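You operate a simulated robot arm through the tools that you are given. There is no shell and no other tool.

The job below is to be done with a simulated robot arm. You get a single attempt, and the scene is never put back.

## Task
Weigh 120 g of cream sweets into the scoop pan.
Fine: 100 g weight on the green plate, dial at 20 g, beam free, sweets in till the display shows LEVEL; lock the beam last.

Only the result counts: the job must be done as asked and must still hold three seconds after the hand-in. Knocking over, shifting, dropping, spilling or breaking anything else fails it.

## Robot
A 6-joint arm with a three-finger gripper, fixed in place. Base frame: the origin is at the foot of the arm, x ahead of it, y to its left, z up. Readings come in mm, degrees, newtons and seconds.
Its first joint turns from -166.0 to 166.0 degrees. Payload 4.89 kg.
Tool frame: the origin (TCP) lies between the finger pads and is the grasp point; the fingertips stand 30 mm ahead of it; z points along the fingers, y is the line along which they close. The gripper opens to 164 mm. The gripper's body begins 125 mm behind the TCP.
Orientation is that of the tool frame in the base frame, as a unit quaternion [x, y, z, w]. With the fingers straight down and closing along the base's y, the tool's x points along the base's -x, its y along +y and its z along -z.

## Interface
- The arm moves only by the tool apply_moves. Its argument "commands" is a list of rows, each a list of 7 numbers: the shift along the tool's x, y, z in m, then the turn, a rotation vector about the tool's x, y, z in rad, then the opening, from 0 (shut) to 1 (fully open). In form: [[dx, dy, dz, wx, wy, wz, jaw], ...]. A call has 1 to 20 rows; each row shifts and turns the commanded pose from where the row before left it, along the tool's axes as they then stand. Each row takes 0.2 s and may step no farther than 50 mm and 8.6 degrees from the row before; otherwise, or with a gripper value out of range, the whole call is refused. A pose out of reach is approached as far as the arm can. The call stops where the force on the tool passes 40 N (or 10 N more than at its start, if that is more) or the arm is blocked; 0.2 s more then pass. Each finger travels about 108 mm/s and halts on what it meets, pressing with about 41 N; the grip force reading is that of the motor and also rises with nothing between the fingers. The clock runs only during rows and for 0.2 s after the last one: add rows that do not move to give the fingers time. The reply holds the time, the measured pose of the TCP, the force on the tool along the base axes, the opening and the grip force, in the units named above and with some noise, with the torque about the TCP (base axes, N m) and any sound that the robot's microphone picked up.
- Cameras (640 x 400 px; columns grow to the right, rows downward): "scene" is fixed at [55.8, -502, 1721.6]; the picture's right is [0.18, -0.98, 0.00], its down [-0.56, -0.10, -0.82] and it looks along [0.81, 0.15, -0.57] (base axes); focal length 346 px, centre (320, 200). "wrist" rides on the gripper at [76, -2, -152] in the tool frame; the picture's right is [0.02, 1.00, 0.00], its down [-0.88, 0.02, -0.47] and it looks along [-0.47, 0.01, 0.88] (tool axes); focal length 247 px, centre (320, 200). There is no depth. A picture from a camera that has moved, and an enlarged one, comes with that camera's place and axes in the base frame and with its lens. The place of the scene camera against the robot may be out by one fixed shift of up to 12 mm in any direction.
- get_image(camera): a new picture of that camera. No time passes.
- move_column(by): slides the trunk up (or, below 0, down) by that many mm; the arm rides with it, the base frame stays. It gives what a move gives, with no picture.
- zoom(camera, box): a new picture of the part [left, top, right, bottom] of that camera's present view, enlarged. No time passes.
- hand_in(): hands the job in; it is judged then, once.

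Places have to be worked out from the pictures, the camera data and where the tool is seen. Open the gripper and draw the arm clear of the work before you hand the job in, unless the task says otherwise.

The tools are called after "Request:" as name(argument=value, ...) on one line, values as JSON. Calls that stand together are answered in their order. apply_moves: Moves the arm, as the interface text tells. Its arguments: {"type":"object","properties":{"commands":{"type":"array","items":{"type":"array","items":{"type":"number"}}}},"required":["commands"]} The other tools are called the same way: move_column (by) slides the trunk up or down; get_image (camera) takes a picture; zoom (camera, box) takes an enlarged picture of a part of a camera's view; hand_in () hands the job in.

At the start:

```text
time: 0.0
tcp_pos: [474.4, -109.6, 1428.1]
tcp_rot: [0.001, 1.0, 0.001, 0.0]
contact_force: [-0.8, 0.4, -0.1]
torque: [0.02, -0.04, 0.02]
grip_width: 164.1
grip_force: 0.0
trunk travel left (down, up): [-225.0, 165.0]
```

scene: 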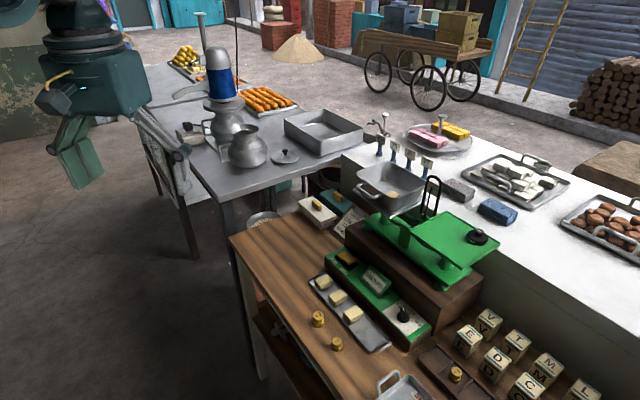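
wrist: 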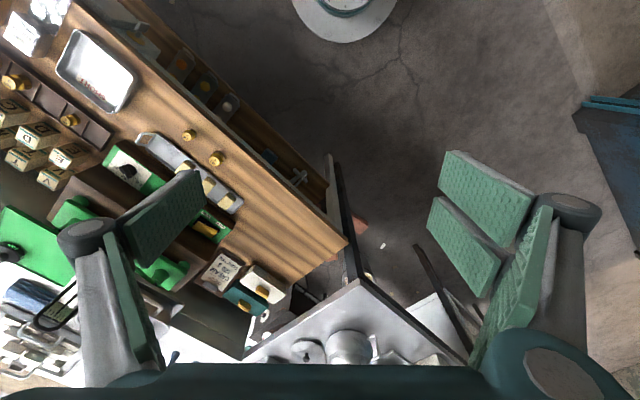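

I start by looking closely at the scene: the scale, sweets, weights, dial and locks.

Request:
zoom(camera="scene", box=[300, 160, 500, 285])

Request:
zoom(camera="scene", box=[280, 230, 480, 355])

Request:
zoom(camera="scene", box=[440, 275, 640, 400])

Request:
zoom(camera="scene", box=[340, 300, 500, 400])

Request:
zoom(camera="wrist", box=[0, 60, 320, 260])

Request:
zoom(camera="wrist", box=[0, 180, 320, 380])

```text
3.20 times, centred on (400, 222) of scene
camera zoom: at [55.8, -502.0, 1721.6], right [0.18, -0.98, 0.0], down [-0.56, -0.1, -0.82], along [0.81, 0.15, -0.57], focal length 1106 px, centre (64, 128)
```

zoom: 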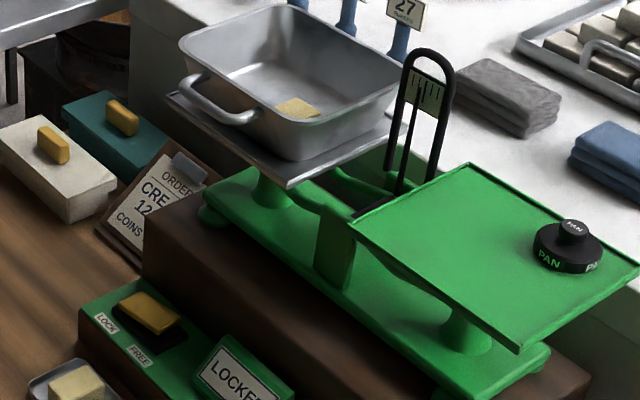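

```text
3.20 times, centred on (380, 292) of scene
camera zoom: at [55.8, -502.0, 1721.6], right [0.18, -0.98, 0.0], down [-0.56, -0.1, -0.82], along [0.81, 0.15, -0.57], focal length 1106 px, centre (128, -96)
```

zoom: 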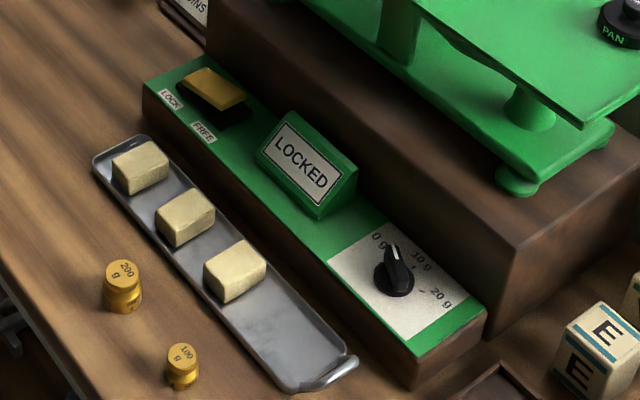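

```text
3.20 times, centred on (540, 338) of scene
camera zoom: at [55.8, -502.0, 1721.6], right [0.18, -0.98, 0.0], down [-0.56, -0.1, -0.82], along [0.81, 0.15, -0.57], focal length 1106 px, centre (-384, -240)
```

zoom: 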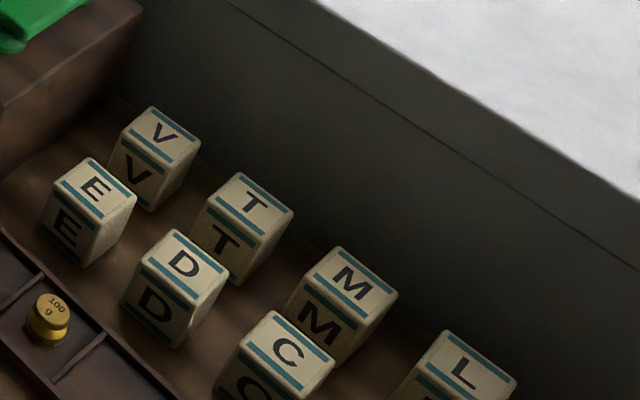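

```text
4.00 times, centred on (420, 350) of scene
camera zoom: at [55.8, -502.0, 1721.6], right [0.18, -0.98, 0.0], down [-0.56, -0.1, -0.82], along [0.81, 0.15, -0.57], focal length 1382 px, centre (-80, -400)
```

zoom: 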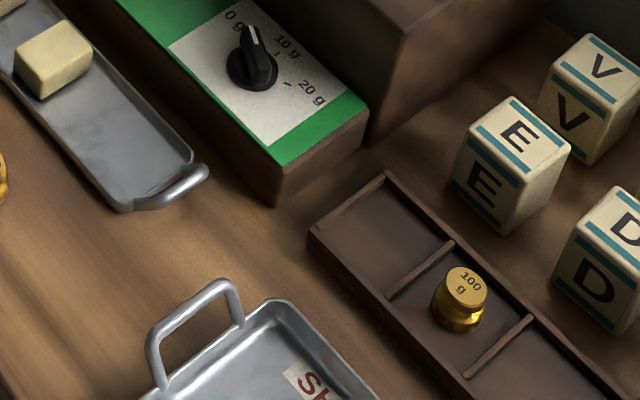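

```text
2.00 times, centred on (160, 160) of wrist
camera zoom: at [398.6, -112.3, 1580.7], right [-0.02, 1.0, 0.0], down [0.88, 0.02, 0.47], along [0.47, 0.01, -0.88], focal length 494 px, centre (640, 280)
```

zoom: 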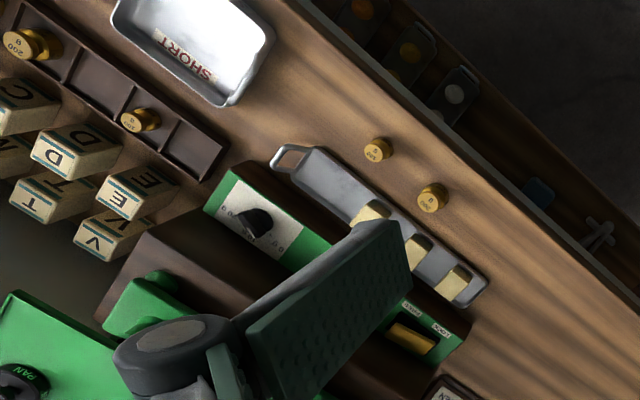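

```text
2.00 times, centred on (160, 280) of wrist
camera zoom: at [398.6, -112.3, 1580.7], right [-0.02, 1.0, 0.0], down [0.88, 0.02, 0.47], along [0.47, 0.01, -0.88], focal length 494 px, centre (640, 40)
```

zoom: 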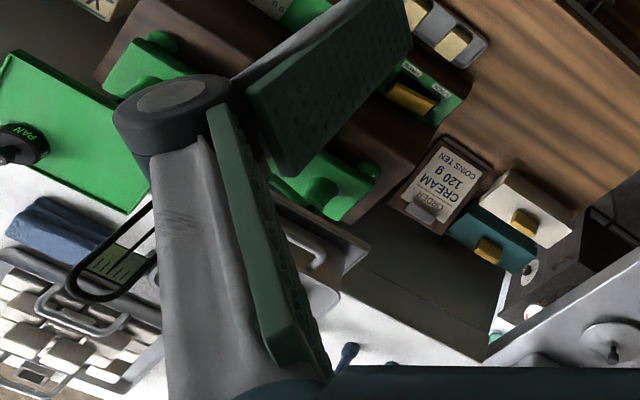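

The order card reads "CREAM 120 g". One 100 g weight sits in the rack at about (521,-727,950), the lock lever is near (828,-444,974) and the dial near (643,-613,975). I'll move the arm sideways at a safe height and turn it to face the scale for a better wrist view.

Request:
apply_moves(commands=[[0, -0.05, 0, 0, 0, 0, 1], [0, -0.05, 0, 0, 0, 0, 1], [0, -0.05, 0, 0, 0, 0, 1], [0, -0.05, 0, 0, 0, 0, 1], [0, -0.05, 0, 0, 0, 0, 1], [0, 0, 0, 0, 0, 0.131, 1], [0, 0, 0, 0, 0, 0.131, 1], [0, 0, 0, 0, 0, 0.131, 1], [0, 0, 0, 0, 0, 0.131, 1], [0, 0, 0, 0, 0, 0.131, 1], [0, 0, 0, 0, 0, 0.131, 1], [0, 0, 0, 0, 0, 0, 1]])

Request:
get_image(camera="wrist")

Request:
get_image(camera="scene")

```text
time: 2.6
tcp_pos: [475.2, -359.2, 1427.5]
tcp_rot: [0.382, 0.924, 0.0, 0.0]
contact_force: [-0.8, 0.5, 0.3]
torque: [-0.03, -0.02, -0.03]
grip_width: 163.9
grip_force: 0.0
trunk travel left (down, up): [-225.0, 165.0]
```

```text
taken
camera wrist: at [420.4, -307.4, 1580.5], right [0.69, 0.72, 0.0], down [0.64, -0.61, 0.47], along [0.34, -0.33, -0.88], focal length 247 px, centre (320, 200)
```

wrist: 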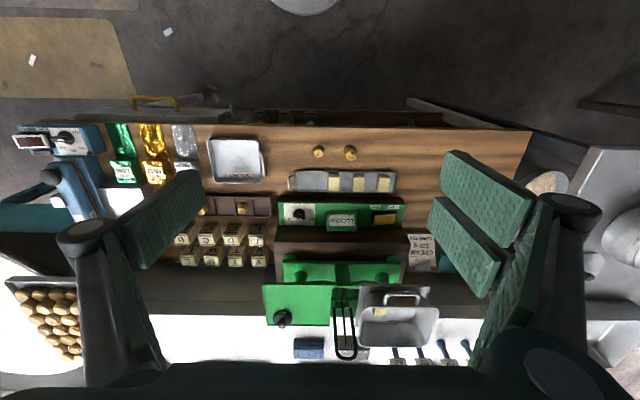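

```text
taken
```

scene: 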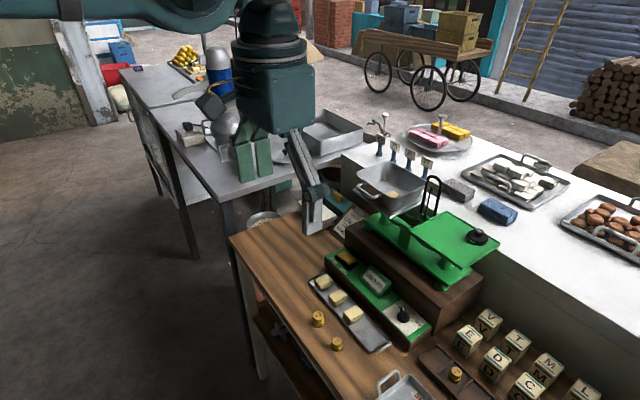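

The table lies square with the wrist view now. I zoom in on the parts for details.

Request:
zoom(camera="wrist", box=[240, 130, 440, 255])

Request:
zoom(camera="wrist", box=[240, 240, 460, 377])

Request:
zoom(camera="wrist", box=[140, 120, 300, 220])

Request:
zoom(camera="wrist", box=[60, 90, 320, 250])

Request:
zoom(camera="scene", box=[340, 150, 440, 212])

Request:
zoom(camera="scene", box=[440, 140, 640, 265])

```text
3.20 times, centred on (340, 192) of wrist
camera zoom: at [420.4, -307.4, 1580.5], right [0.69, 0.72, 0.0], down [0.64, -0.61, 0.47], along [0.34, -0.33, -0.88], focal length 790 px, centre (256, 224)
```

zoom: 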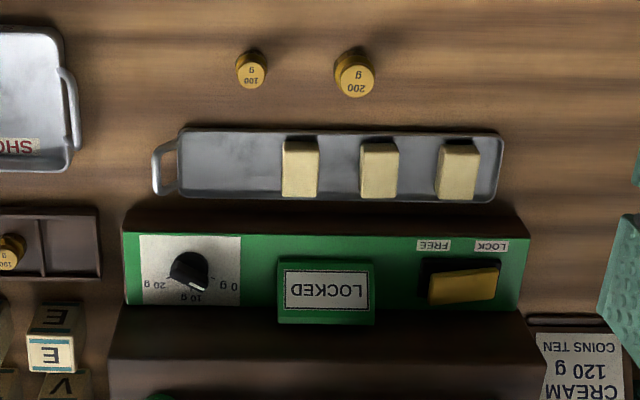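

```text
2.91 times, centred on (350, 308) of wrist
camera zoom: at [420.4, -307.4, 1580.5], right [0.69, 0.72, 0.0], down [0.64, -0.61, 0.47], along [0.34, -0.33, -0.88], focal length 718 px, centre (233, -116)
```

zoom: 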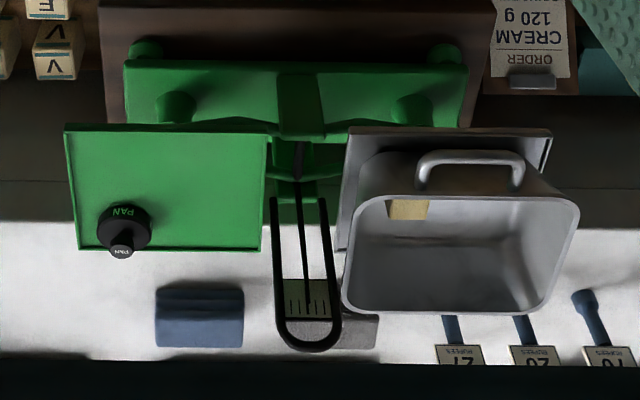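

```text
4.00 times, centred on (220, 170) of wrist
camera zoom: at [420.4, -307.4, 1580.5], right [0.69, 0.72, 0.0], down [0.64, -0.61, 0.47], along [0.34, -0.33, -0.88], focal length 988 px, centre (720, 320)
```

zoom: 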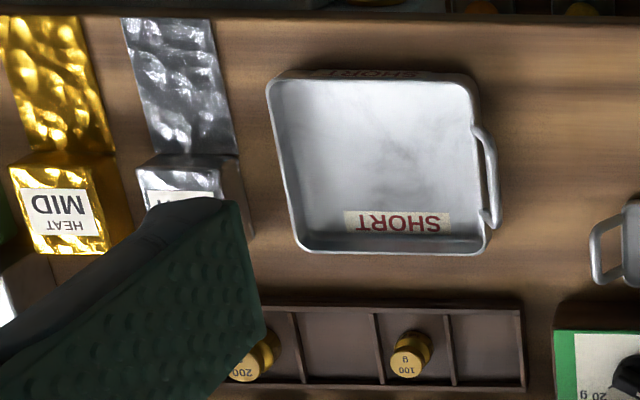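

```text
2.46 times, centred on (190, 170) of wrist
camera zoom: at [420.4, -307.4, 1580.5], right [0.69, 0.72, 0.0], down [0.64, -0.61, 0.47], along [0.34, -0.33, -0.88], focal length 608 px, centre (640, 274)
```

zoom: 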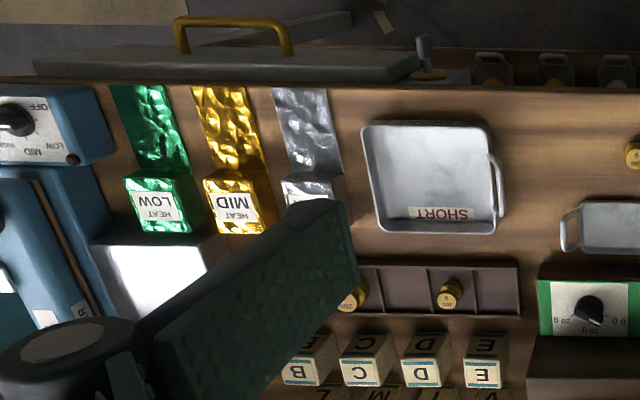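

```text
6.40 times, centred on (390, 181) of scene
camera zoom: at [55.8, -502.0, 1721.6], right [0.18, -0.98, 0.0], down [-0.56, -0.1, -0.82], along [0.81, 0.15, -0.57], focal length 2212 px, centre (-128, 322)
```

zoom: 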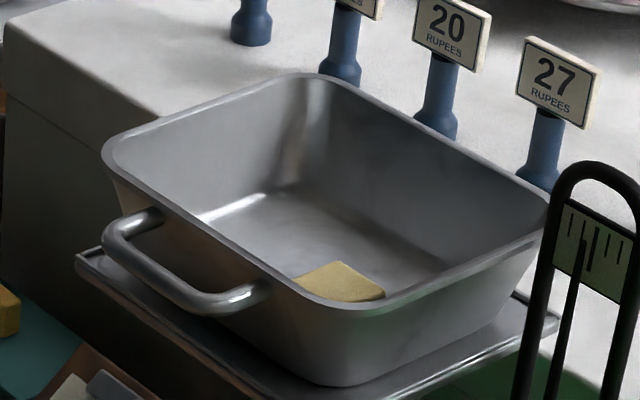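

```text
3.20 times, centred on (540, 202) of scene
camera zoom: at [55.8, -502.0, 1721.6], right [0.18, -0.98, 0.0], down [-0.56, -0.1, -0.82], along [0.81, 0.15, -0.57], focal length 1106 px, centre (-384, 192)
```

zoom: 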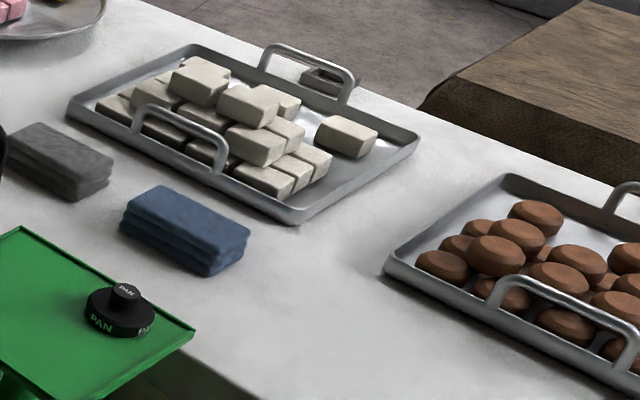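

Two 100 g weights are visible: one loose by the narrow tray and one in the rack. I move lower and farther out to look more closely at the panel, weights and scale.

Request:
apply_moves(commands=[[-0.029, 0.0105, 0.033, 0, 0, 0, 1], [-0.029, 0.0105, 0.033, 0, 0, 0, 1], [-0.029, 0.0105, 0.033, 0, 0, 0, 1], [-0.029, 0.0105, 0.033, 0, 0, 0, 1], [-0.029, 0.0105, 0.033, 0, 0, 0, 1], [-0.029, 0.0105, 0.033, 0, 0, 0, 1], [0, 0, 0, 0, 0, 0, 1]])

Request:
get_image(camera="wrist")

Request:
zoom(camera="wrist", box=[200, 0, 440, 150])

Request:
zoom(camera="wrist", box=[200, 130, 440, 280])

Request:
zoom(camera="wrist", box=[180, 230, 460, 400])

```text
time: 4.2
tcp_pos: [644.5, -438.1, 1228.2]
tcp_rot: [0.383, 0.924, 0.001, 0.0]
contact_force: [1.5, -0.9, -1.2]
torque: [0.13, 0.19, -0.01]
grip_width: 164.0
grip_force: 0.1
trunk travel left (down, up): [-225.0, 165.0]
```

```text
taken
camera wrist: at [589.4, -385.9, 1381.4], right [0.69, 0.72, 0.0], down [0.64, -0.61, 0.47], along [0.34, -0.33, -0.88], focal length 247 px, centre (320, 200)
```

wrist: 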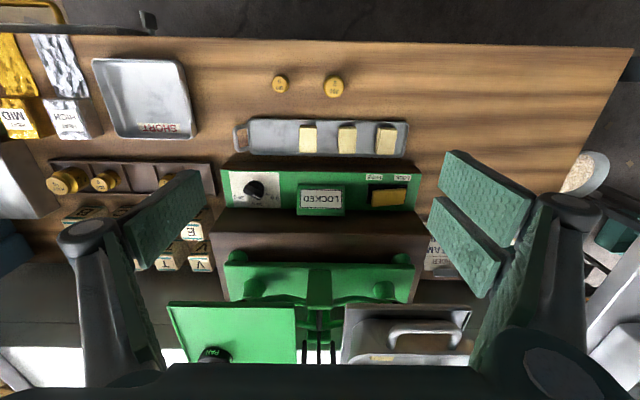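

```text
2.67 times, centred on (320, 75) of wrist
camera zoom: at [589.4, -385.9, 1381.4], right [0.69, 0.72, 0.0], down [0.64, -0.61, 0.47], along [0.34, -0.33, -0.88], focal length 659 px, centre (320, 533)
```

zoom: 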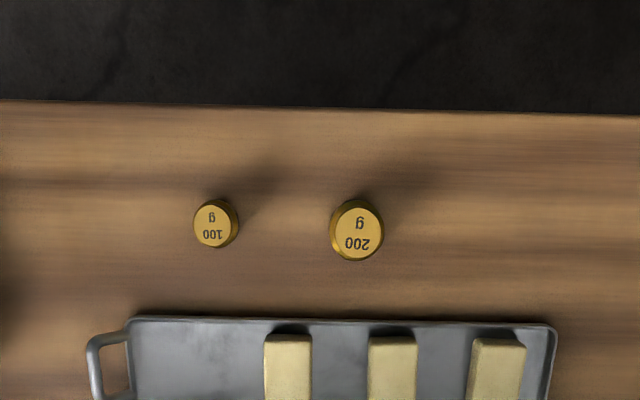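

```text
2.67 times, centred on (320, 205) of wrist
camera zoom: at [589.4, -385.9, 1381.4], right [0.69, 0.72, 0.0], down [0.64, -0.61, 0.47], along [0.34, -0.33, -0.88], focal length 659 px, centre (320, 187)
```

zoom: 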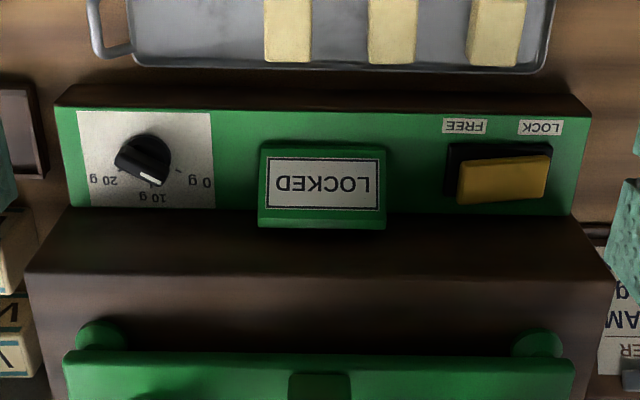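

```text
2.29 times, centred on (320, 315) of wrist
camera zoom: at [589.4, -385.9, 1381.4], right [0.69, 0.72, 0.0], down [0.64, -0.61, 0.47], along [0.34, -0.33, -0.88], focal length 564 px, centre (320, -63)
```

zoom: 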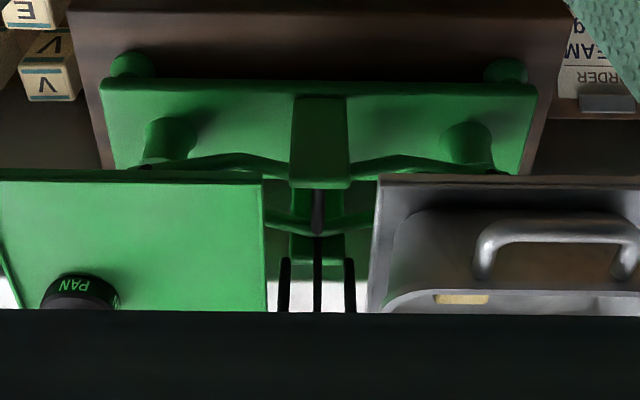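

Triangulating puts the loose 100 g weight near (562,-445) with its top at z≈954. The control panel is at radius ~890-940, the green plate at z≈1160 starts at radius ~965, and the pan rim is at z≈1237. I go lower over the loose weights and sweets for a close look.

Request:
apply_moves(commands=[[0.034, -0.0158, 0.032, 0, 0, 0, 1], [0.034, -0.0158, 0.032, 0, 0, 0, 1], [0.034, -0.0158, 0.032, 0, 0, 0, 1], [0.034, -0.0158, 0.032, 0, 0, 0, 1], [0, 0, 0, 0, 0, 0, 1]])

Request:
get_image(camera="wrist")

Request:
zoom(camera="wrist", box=[200, 120, 440, 270])

Request:
zoom(camera="wrist", box=[200, 240, 440, 390])

```text
time: 5.4
tcp_pos: [502.4, -387.8, 1100.8]
tcp_rot: [0.383, 0.924, 0.0, 0.0]
contact_force: [-0.4, -0.3, -0.8]
torque: [-0.03, -0.08, 0.02]
grip_width: 164.0
grip_force: 0.1
trunk travel left (down, up): [-225.0, 165.0]
```

```text
taken
camera wrist: at [447.3, -335.2, 1253.9], right [0.69, 0.72, 0.0], down [0.64, -0.61, 0.47], along [0.34, -0.33, -0.88], focal length 247 px, centre (320, 200)
```

wrist: 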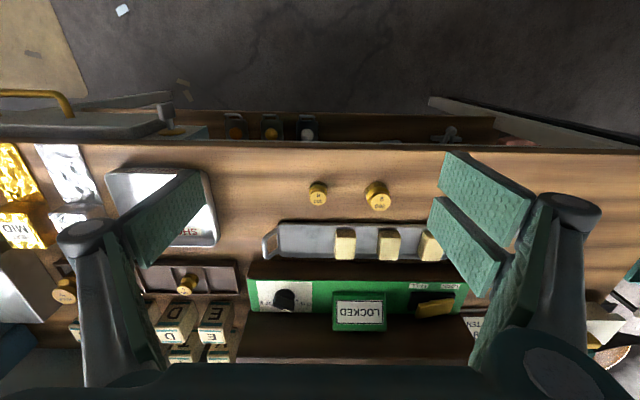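

```text
2.67 times, centred on (320, 195) of wrist
camera zoom: at [447.3, -335.2, 1253.9], right [0.69, 0.72, 0.0], down [0.64, -0.61, 0.47], along [0.34, -0.33, -0.88], focal length 659 px, centre (320, 213)
```

zoom: 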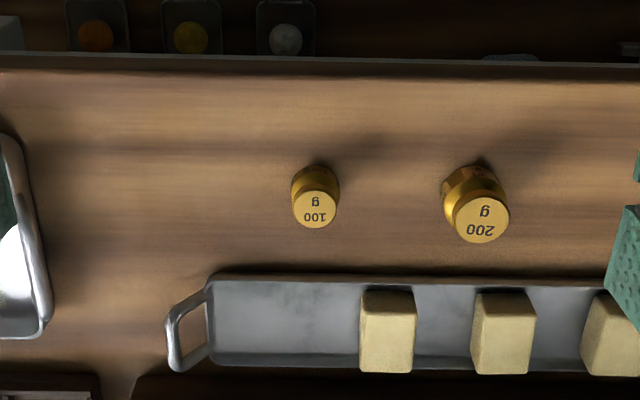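

```text
2.67 times, centred on (320, 315) of wrist
camera zoom: at [447.3, -335.2, 1253.9], right [0.69, 0.72, 0.0], down [0.64, -0.61, 0.47], along [0.34, -0.33, -0.88], focal length 659 px, centre (320, -107)
```

zoom: 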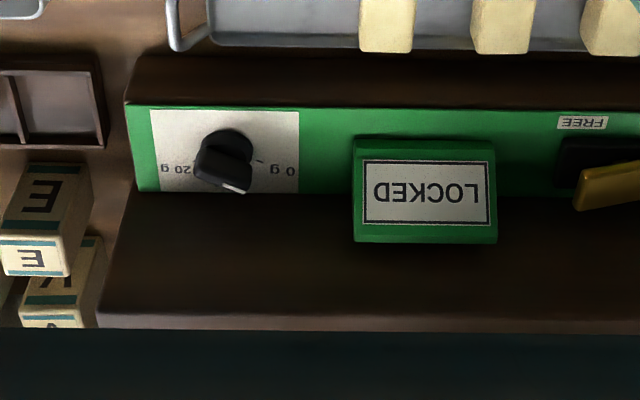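

The loose weights look plain and the dial now reads near 0. Before choosing a 100 g weight, I'll look at the ones in the rack to compare them.

Request:
apply_moves(commands=[[-0.0229, -0.0373, 0, 0, 0, 0, 1], [-0.0229, -0.0373, 0, 0, 0, 0, 1], [-0.0229, -0.0373, 0, 0, 0, 0, 1], [-0.0229, -0.0373, 0, 0, 0, 0, 1], [-0.0229, -0.0373, 0, 0, 0, 0, 1], [-0.0229, -0.0373, 0, 0, 0, 0, 1], [-0.0229, -0.0373, 0, 0, 0, 0, 1], [0, 0, 0, 0, 0, 0, 1]])

Request:
get_image(camera="wrist")

Request:
zoom(camera="wrist", box=[200, 120, 440, 270])

Request:
zoom(camera="wrist", box=[200, 0, 440, 150])

Request:
zoom(camera="wrist", box=[380, 100, 540, 200])

```text
time: 7.2
tcp_pos: [431.0, -685.4, 1101.2]
tcp_rot: [0.383, 0.924, 0.0, 0.0]
contact_force: [-0.3, -0.4, -0.9]
torque: [0.12, 0.0, -0.01]
grip_width: 164.0
grip_force: 0.0
trunk travel left (down, up): [-225.0, 165.0]
```

```text
taken
camera wrist: at [376.2, -634.8, 1253.8], right [0.69, 0.72, 0.0], down [0.64, -0.61, 0.47], along [0.34, -0.33, -0.88], focal length 247 px, centre (320, 200)
```

wrist: 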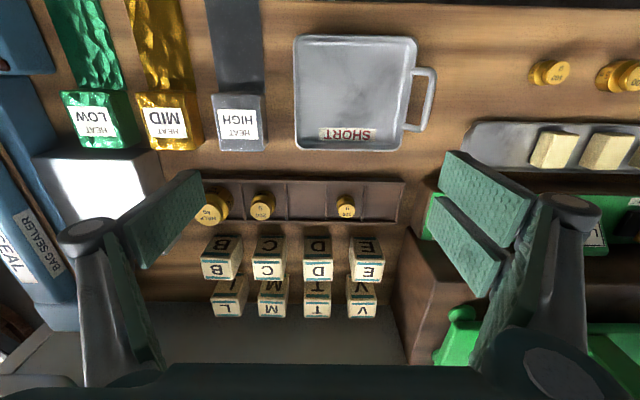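

```text
2.67 times, centred on (320, 195) of wrist
camera zoom: at [376.2, -634.8, 1253.8], right [0.69, 0.72, 0.0], down [0.64, -0.61, 0.47], along [0.34, -0.33, -0.88], focal length 659 px, centre (320, 213)
```

zoom: 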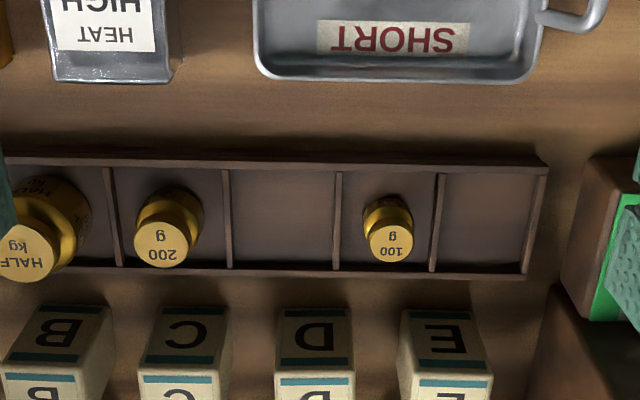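

```text
2.67 times, centred on (320, 75) of wrist
camera zoom: at [376.2, -634.8, 1253.8], right [0.69, 0.72, 0.0], down [0.64, -0.61, 0.47], along [0.34, -0.33, -0.88], focal length 659 px, centre (320, 533)
```

zoom: 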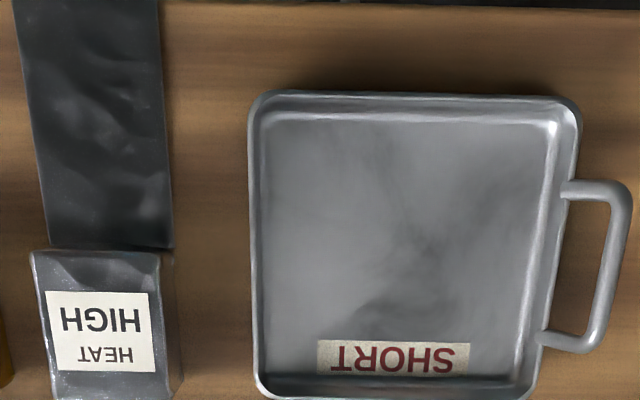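

```text
4.00 times, centred on (460, 150) of wrist
camera zoom: at [376.2, -634.8, 1253.8], right [0.69, 0.72, 0.0], down [0.64, -0.61, 0.47], along [0.34, -0.33, -0.88], focal length 988 px, centre (-240, 400)
```

zoom: 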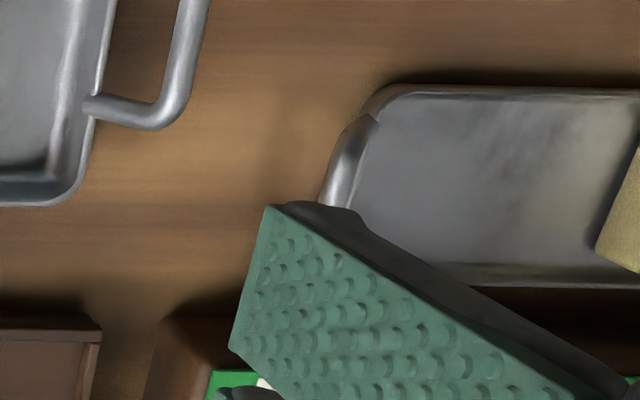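

The rack holds ½ kg, 200 g and 100 g with two empty slots, so the loose 200 g and 100 g look like part of the same set. The loose 100 g has far more room around it, so I'll use that one and hover over it to refine its position.

Request:
apply_moves(commands=[[0.01114, 0.0374, 0.0073, 0, 0, 0, 1], [0.01114, 0.0374, 0.0073, 0, 0, 0, 1], [0.01114, 0.0374, 0.0073, 0, 0, 0, 1], [0.01114, 0.0374, 0.0073, 0, 0, 0, 1], [0.01114, 0.0374, 0.0073, 0, 0, 0, 1], [0.01114, 0.0374, 0.0073, 0, 0, 0, 0.6], [0.01114, 0.0374, 0.0073, 0, 0, 0, 0.45], [0, 0, 0, 0, 0, 0, 0.45], [0, 0, 0, 0, 0, 0, 0.45]])

Request:
get_image(camera="wrist")

Request:
zoom(camera="wrist", box=[240, 110, 400, 210])

```text
time: 9.2
tcp_pos: [560.2, -442.9, 1050.6]
tcp_rot: [0.382, 0.924, 0.0, 0.0]
contact_force: [0.5, 0.7, 0.1]
torque: [-0.07, 0.06, 0.0]
grip_width: 73.8
grip_force: 0.0
trunk travel left (down, up): [-225.0, 165.0]
```

```text
taken
camera wrist: at [505.9, -391.9, 1203.0], right [0.69, 0.72, 0.0], down [0.64, -0.61, 0.47], along [0.34, -0.33, -0.88], focal length 247 px, centre (320, 200)
```

wrist: 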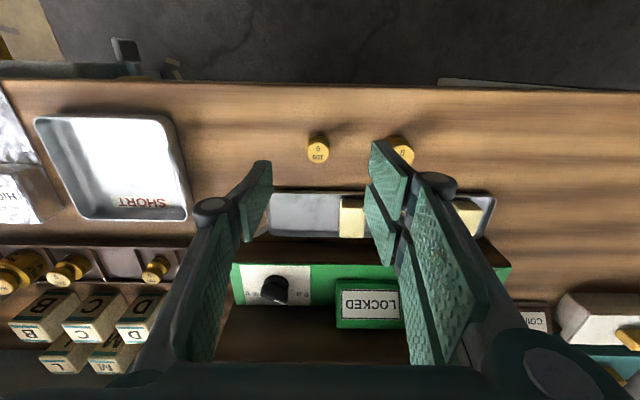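

```text
4.00 times, centred on (320, 160) of wrist
camera zoom: at [505.9, -391.9, 1203.0], right [0.69, 0.72, 0.0], down [0.64, -0.61, 0.47], along [0.34, -0.33, -0.88], focal length 988 px, centre (320, 360)
```

zoom: 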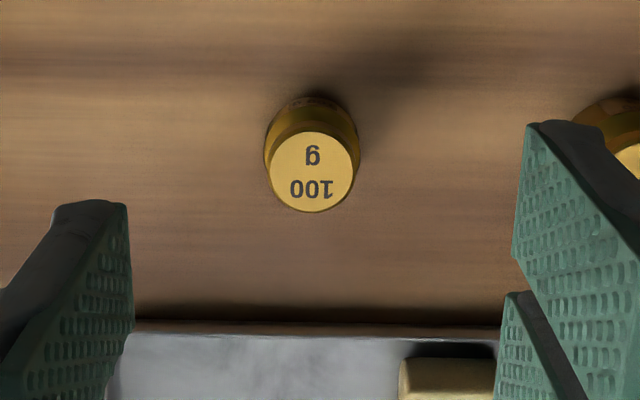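

The 100 g head is centred at about P=79.9, Q=712 in the 45° table frame; the tool is 3 mm off. I correct this, narrow the jaws, and lower to just above the table.

Request:
apply_moves(commands=[[-0.0027, -0.003, 0, 0, 0, 0, 0.36], [0, 0, 0.03, 0, 0, 0, 0.36], [0, 0, 0.03, 0, 0, 0, 0.36], [0, 0, 0.02, 0, 0, 0, 0.36], [0, 0, 0.0095, 0, 0, 0, 0.36], [0, 0, 0, 0, 0, 0, 0.36]])

Request:
get_image(camera="wrist")

Request:
zoom(camera="scene", box=[280, 270, 440, 370])

```text
time: 10.6
tcp_pos: [559.9, -448.5, 960.9]
tcp_rot: [0.383, 0.924, 0.0, 0.0]
contact_force: [1.2, -1.2, -1.2]
torque: [0.0, 0.04, -0.01]
grip_width: 59.2
grip_force: 0.0
trunk travel left (down, up): [-225.0, 165.0]
```

```text
taken
camera wrist: at [505.0, -396.8, 1113.8], right [0.69, 0.72, 0.0], down [0.64, -0.61, 0.47], along [0.34, -0.33, -0.88], focal length 247 px, centre (320, 200)
```

wrist: 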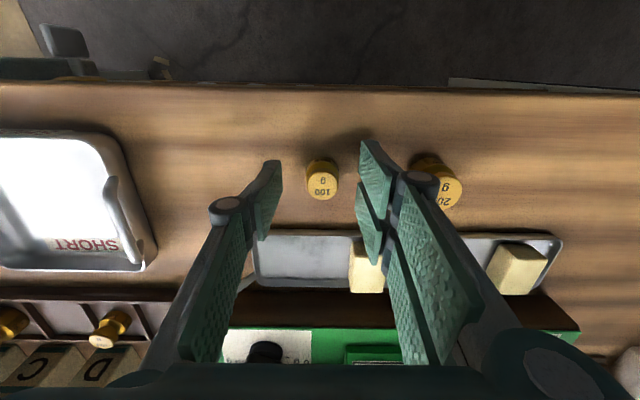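

```text
4.00 times, centred on (360, 320) of scene
camera zoom: at [55.8, -502.0, 1721.6], right [0.18, -0.98, 0.0], down [-0.56, -0.1, -0.82], along [0.81, 0.15, -0.57], focal length 1382 px, centre (160, -280)
```

zoom: 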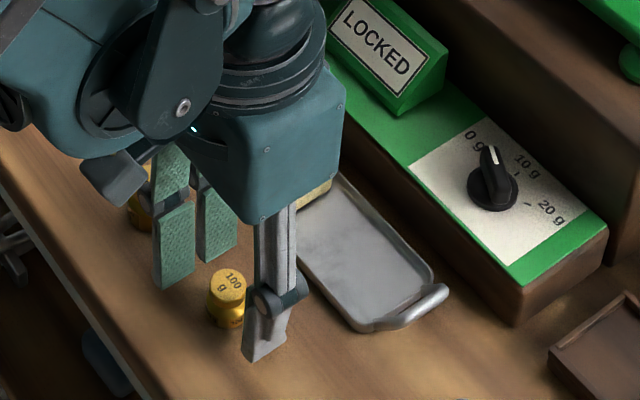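

The weight stands centred between the fingers with the tips a few mm above the table. I close the jaws on it.

Request:
apply_moves(commands=[[0, 0, 0, 0, 0, 0, 0.25], [0, 0, 0, 0, 0, 0, 0.1], [0, 0, 0, 0, 0, 0, 0.1], [0, 0, 0, 0, 0, 0, 0.1]])

Request:
zoom(camera="wrist", box=[240, 110, 400, 210])

```text
time: 11.6
tcp_pos: [559.9, -448.0, 962.2]
tcp_rot: [0.382, 0.924, 0.0, 0.0]
contact_force: [8.6, -2.1, 34.4]
torque: [-0.05, -0.4, 0.02]
grip_width: 22.2
grip_force: 41.1
trunk travel left (down, up): [-225.0, 165.0]
```

```text
4.00 times, centred on (320, 160) of wrist
camera zoom: at [504.8, -396.4, 1114.9], right [0.69, 0.72, 0.0], down [0.64, -0.61, 0.47], along [0.34, -0.33, -0.88], focal length 988 px, centre (320, 360)
```

zoom: 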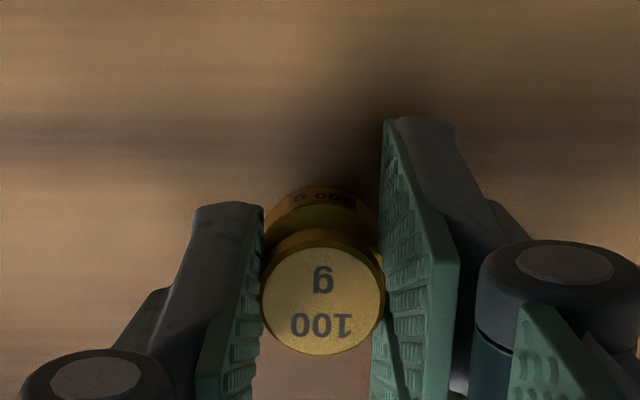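

The grip holds at 22 mm, but the tool shows about 34 N upward, so the tips probably touch the table or the weight. I check the text on the weight's side and raise the tool a little.

Request:
zoom(camera="wrist", box=[296, 148, 344, 178])

Request:
apply_moves(commands=[[0, 0, -0.002, 0, 0, 0, 0.1], [0, 0, -0.002, 0, 0, 0, 0.1]])

Request:
zoom(camera="scene", box=[300, 300, 380, 350])

```text
13.33 times, centred on (320, 163) of wrist
camera zoom: at [504.8, -396.4, 1114.9], right [0.69, 0.72, 0.0], down [0.64, -0.61, 0.47], along [0.34, -0.33, -0.88], focal length 3293 px, centre (320, 693)
```

zoom: 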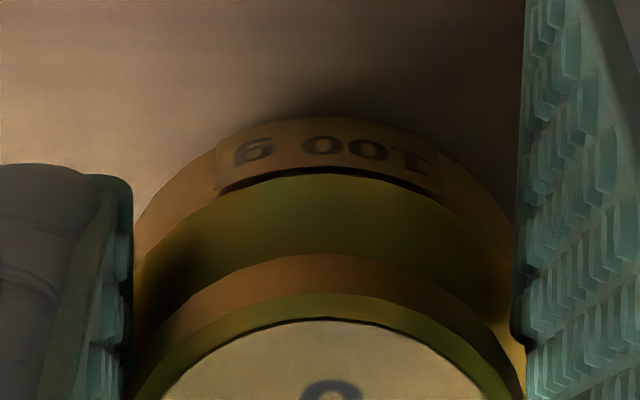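

```text
time: 12.2
tcp_pos: [560.1, -449.3, 964.0]
tcp_rot: [0.382, 0.924, 0.0, 0.0]
contact_force: [-0.2, -0.7, -0.5]
torque: [0.01, 0.01, 0.0]
grip_width: 22.0
grip_force: 40.9
trunk travel left (down, up): [-225.0, 165.0]
```

```text
8.00 times, centred on (340, 325) of scene
camera zoom: at [55.8, -502.0, 1721.6], right [0.18, -0.98, 0.0], down [-0.56, -0.1, -0.82], along [0.81, 0.15, -0.57], focal length 2765 px, centre (160, -800)
```

zoom: 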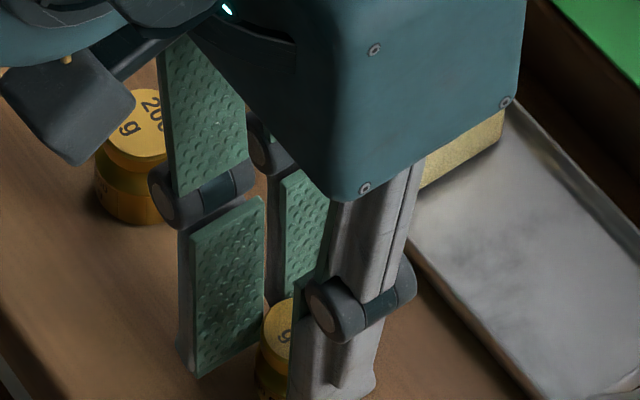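

The force is now zero and the side label confirms "100 g", so the weight is held. I lift straight up to a safe height, then check the grip.

Request:
apply_moves(commands=[[0, 0, -0.02, 0, 0, 0, 0.1], [0, 0, -0.04, 0, 0, 0, 0.1], [0, 0, -0.048, 0, 0, 0, 0.1], [0, 0, -0.048, 0, 0, 0, 0.1], [0, 0, -0.048, 0, 0, 0, 0.1], [0, 0, -0.048, 0, 0, 0, 0.1], [0, 0, -0.048, 0, 0, 0, 0.1], [0, 0, 0, 0, 0, 0, 0.1]])

Request:
get_image(camera="wrist")

Request:
get_image(camera="scene")

```text
time: 14.0
tcp_pos: [558.7, -448.1, 1266.3]
tcp_rot: [0.383, 0.924, 0.0, 0.0]
contact_force: [-0.5, -0.4, 0.0]
torque: [-0.03, -0.06, 0.0]
grip_width: 22.1
grip_force: 40.9
trunk travel left (down, up): [-225.0, 165.0]
```

```text
taken
camera wrist: at [504.9, -397.4, 1419.5], right [0.69, 0.72, 0.0], down [0.64, -0.61, 0.47], along [0.34, -0.33, -0.88], focal length 247 px, centre (320, 200)
```

wrist: 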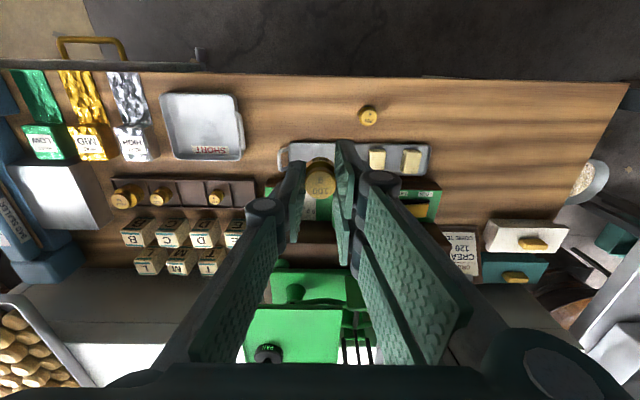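

```text
taken
```

scene: 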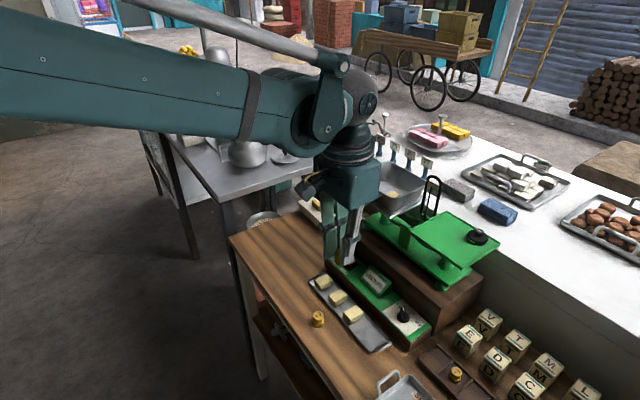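

The weight is firmly held. I move outward toward the green plate at z≈1266 to see how far the arm can reach with the tool vertical.

Request:
apply_moves(commands=[[-0.0485, -0.0097, 0, 0, 0, 0, 0.1], [-0.0485, -0.0097, 0, 0, 0, 0, 0.1], [-0.0485, -0.0097, 0, 0, 0, 0, 0.1], [-0.0485, -0.0097, 0, 0, 0, 0, 0.1], [-0.0485, -0.0097, 0, 0, 0, 0, 0.1], [-0.0485, -0.0097, 0, 0, 0, 0, 0.1], [0, 0, 0, 0, 0, 0, 0.1]])

Request:
get_image(camera="wrist")

Request:
zoom(camera="scene", box=[340, 130, 540, 255])

```text
time: 15.6
tcp_pos: [725.7, -696.2, 1265.1]
tcp_rot: [0.383, 0.924, 0.001, 0.0]
contact_force: [0.2, -1.3, -1.4]
torque: [0.18, 0.14, -0.06]
grip_width: 21.9
grip_force: 41.1
trunk travel left (down, up): [-225.0, 165.0]
```

```text
taken
camera wrist: at [670.7, -645.2, 1417.8], right [0.69, 0.72, 0.0], down [0.64, -0.61, 0.47], along [0.34, -0.33, -0.88], focal length 247 px, centre (320, 200)
```

wrist: 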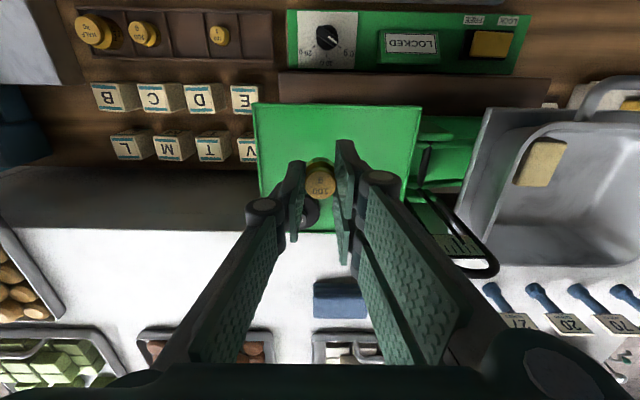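

```text
3.20 times, centred on (440, 192) of scene
camera zoom: at [55.8, -502.0, 1721.6], right [0.18, -0.98, 0.0], down [-0.56, -0.1, -0.82], along [0.81, 0.15, -0.57], focal length 1106 px, centre (-64, 224)
```

zoom: 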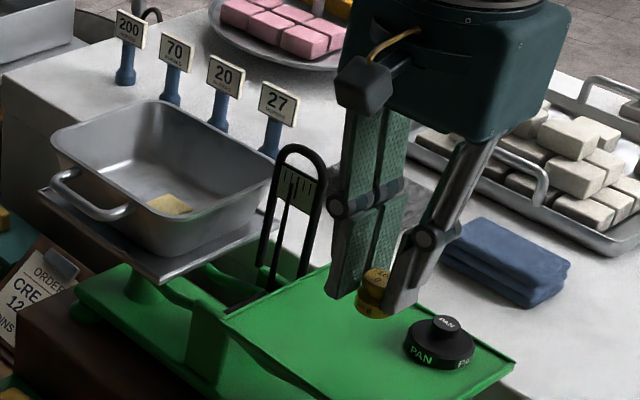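

The arm reaches the plate with the tool vertical, with P=21, Q=1005 over a plate spanning about P -48..118, Q 961..1111. I shift slightly toward the plate's mid-width and lower to about 20 mm above it.

Request:
apply_moves(commands=[[-0.006, 0.014, 0, 0, 0, 0, 0.1], [0, 0, 0.02, 0, 0, 0, 0.1], [0, 0, 0.02, 0, 0, 0, 0.1], [0, 0, 0.008, 0, 0, 0, 0.1], [0, 0, 0, 0, 0, 0, 0.1]])

Request:
zoom(camera="scene", box=[410, 190, 510, 253])

Request:
zoom(camera="wrist", box=[240, 100, 440, 225])

```text
time: 16.8
tcp_pos: [737.6, -691.4, 1216.9]
tcp_rot: [0.383, 0.924, 0.0, 0.0]
contact_force: [-0.7, 0.0, -2.0]
torque: [-0.03, -0.03, 0.05]
grip_width: 22.1
grip_force: 40.6
trunk travel left (down, up): [-225.0, 165.0]
```

```text
6.35 times, centred on (460, 222) of scene
camera zoom: at [55.8, -502.0, 1721.6], right [0.18, -0.98, 0.0], down [-0.56, -0.1, -0.82], along [0.81, 0.15, -0.57], focal length 2194 px, centre (-569, 64)
```

zoom: 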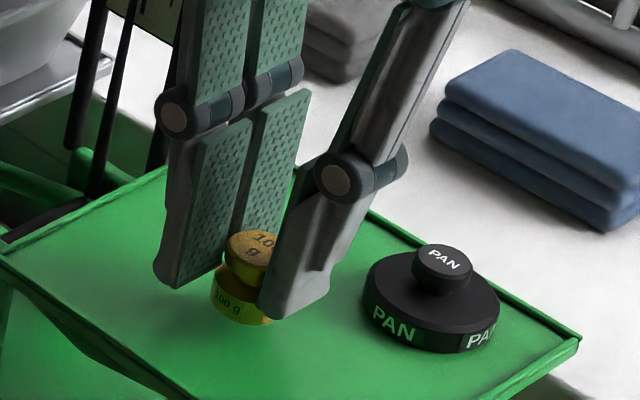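

```text
3.20 times, centred on (340, 162) of wrist
camera zoom: at [683.9, -637.8, 1370.2], right [0.69, 0.72, 0.0], down [0.64, -0.61, 0.47], along [0.34, -0.33, -0.88], focal length 790 px, centre (256, 320)
```

zoom: 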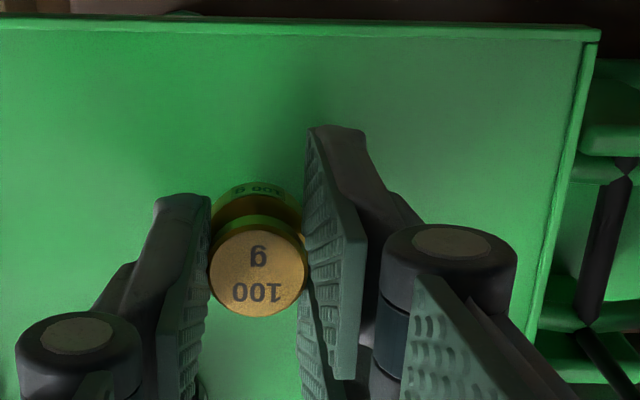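

The weight's bottom is about 20-25 mm above the plate by my estimate, and well clear of the PAN weight. I lower in small steps and watch the force.

Request:
apply_moves(commands=[[0, 0, 0.008, 0, 0, 0, 0.1], [0, 0, 0.006, 0, 0, 0, 0.1], [0, 0, 0, 0, 0, 0, 0.1]])

Request:
zoom(camera="scene", box=[420, 205, 500, 255])

```text
time: 17.5
tcp_pos: [738.7, -689.1, 1206.3]
tcp_rot: [0.382, 0.924, -0.001, 0.001]
contact_force: [-2.8, 0.9, 21.8]
torque: [0.15, 0.13, 0.0]
grip_width: 22.0
grip_force: 41.1
trunk travel left (down, up): [-225.0, 165.0]
stopped in row 3: the force on the tool passed its limit at 45 N (the readings are from after the stop); the commanded pose is now the measured one
```

```text
8.00 times, centred on (460, 230) of scene
camera zoom: at [55.8, -502.0, 1721.6], right [0.18, -0.98, 0.0], down [-0.56, -0.1, -0.82], along [0.81, 0.15, -0.57], focal length 2765 px, centre (-800, -40)
```

zoom: 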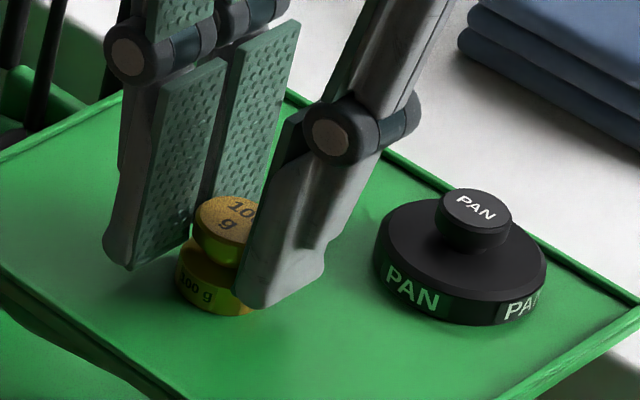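

The weight has met the plate (force rise at z≈1206). I back off 1 mm to relieve the pressure, then open the jaws modestly.

Request:
apply_moves(commands=[[0, 0, -0.0009, 0, 0, 0, 0.1], [0, 0, 0, 0, 0, 0, 0.1]])

```text
time: 18.1
tcp_pos: [738.0, -690.0, 1206.9]
tcp_rot: [0.383, 0.924, 0.0, 0.002]
contact_force: [-5.1, 3.4, 18.0]
torque: [0.26, 0.26, 0.03]
grip_width: 22.1
grip_force: 41.2
trunk travel left (down, up): [-225.0, 165.0]
```

Still 18 N of contact; I lift a little more so the release is gentle.

Request:
apply_moves(commands=[[0, 0, -0.0008, 0, 0, 0, 0.1], [0, 0, 0, 0, 0, 0, 0.1]])

```text
time: 18.7
tcp_pos: [737.7, -689.7, 1205.6]
tcp_rot: [0.382, 0.924, 0.0, 0.002]
contact_force: [-1.5, 2.4, 8.5]
torque: [0.16, 0.11, 0.0]
grip_width: 22.3
grip_force: 41.3
trunk travel left (down, up): [-225.0, 165.0]
```

The force is down to about 8 N, which is light contact. I open the jaws gradually to release the weight.

Request:
apply_moves(commands=[[0, 0, 0, 0, 0, 0, 0.18], [0, 0, 0, 0, 0, 0, 0.26], [0, 0, 0, 0, 0, 0, 0.32], [0, 0, 0, 0, 0, 0, 0.32]])

Request:
zoom(camera="scene", box=[420, 205, 500, 255])

Request:
zoom(camera="wrist", box=[240, 100, 440, 225])

```text
time: 19.7
tcp_pos: [739.5, -690.9, 1206.9]
tcp_rot: [0.383, 0.924, 0.0, 0.001]
contact_force: [-0.2, 0.2, -1.1]
torque: [0.06, 0.02, 0.01]
grip_width: 52.5
grip_force: 0.0
trunk travel left (down, up): [-225.0, 165.0]
```

```text
8.00 times, centred on (460, 230) of scene
camera zoom: at [55.8, -502.0, 1721.6], right [0.18, -0.98, 0.0], down [-0.56, -0.1, -0.82], along [0.81, 0.15, -0.57], focal length 2765 px, centre (-800, -40)
```

zoom: 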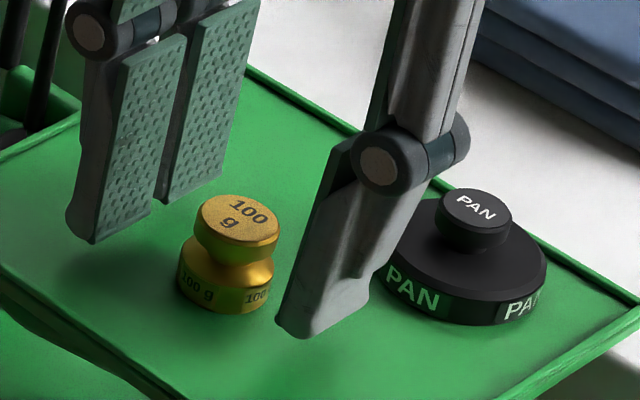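

```text
3.20 times, centred on (340, 162) of wrist
camera zoom: at [684.2, -638.2, 1359.5], right [0.69, 0.72, 0.0], down [0.64, -0.61, 0.47], along [0.34, -0.33, -0.88], focal length 790 px, centre (256, 320)
```

zoom: 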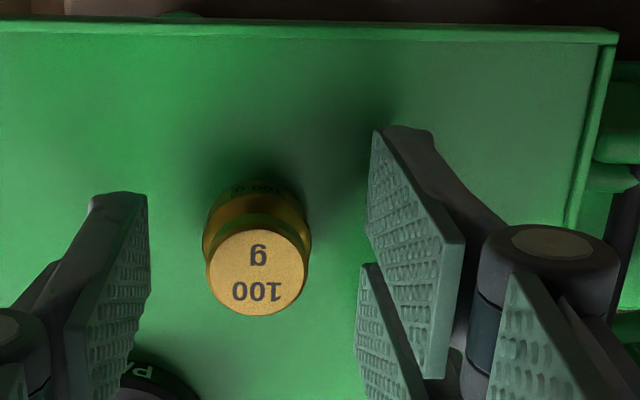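

The 100 g weight stands upright on the green plate, free of the fingers. I rise straight up, then back off toward the dial.

Request:
apply_moves(commands=[[0, 0, -0.02, 0, 0, 0, 0.32], [0, 0, -0.04, 0, 0, 0, 0.32], [0, 0, -0.045, 0, 0, 0, 0.32], [0.045, 0, 0, 0, 0, 0, 0.32], [0.049, -0.001, 0, 0, 0, 0, 0.4], [0.049, -0.001, 0, 0, 0, 0, 0.4], [0.02, -0.001, 0.03, 0, 0, 0, 0.4], [0.0, -0.001, 0.049, 0, 0, 0, 0.5], [0, 0, 0.04, 0, 0, 0, 0.5], [0, 0, 0, 0, 0, 0, 0.5]])

Request:
get_image(camera="wrist")

Request:
zoom(camera="wrist", box=[240, 150, 400, 250])

Request:
get_image(camera="scene")

```text
time: 21.9
tcp_pos: [621.8, -577.7, 1190.7]
tcp_rot: [0.383, 0.924, 0.0, 0.001]
contact_force: [1.4, -0.9, -1.3]
torque: [0.06, 0.11, -0.02]
grip_width: 81.9
grip_force: 0.0
trunk travel left (down, up): [-225.0, 165.0]
```

```text
taken
camera wrist: at [566.9, -526.3, 1344.2], right [0.69, 0.72, 0.0], down [0.64, -0.61, 0.47], along [0.34, -0.33, -0.88], focal length 247 px, centre (320, 200)
```

wrist: 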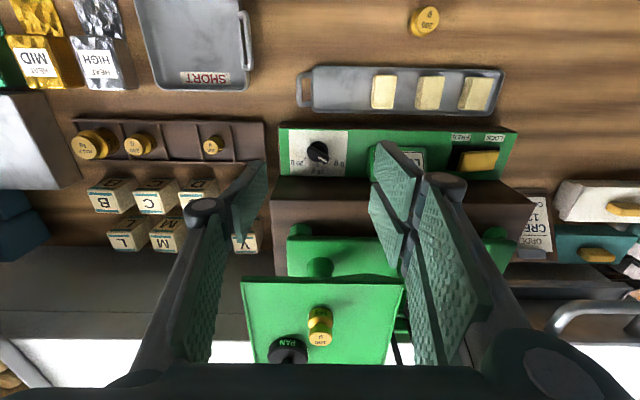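

```text
4.00 times, centred on (320, 200) of wrist
camera zoom: at [566.9, -526.3, 1344.2], right [0.69, 0.72, 0.0], down [0.64, -0.61, 0.47], along [0.34, -0.33, -0.88], focal length 988 px, centre (320, 200)
```

zoom: 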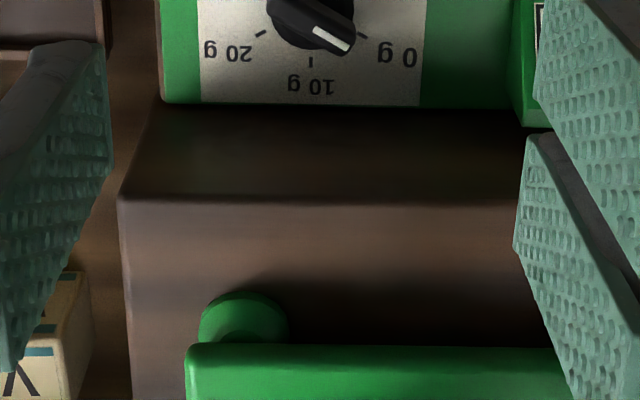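

```text
taken
```

scene: 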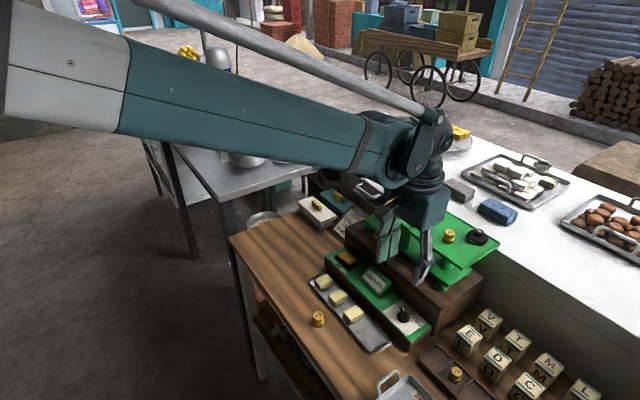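

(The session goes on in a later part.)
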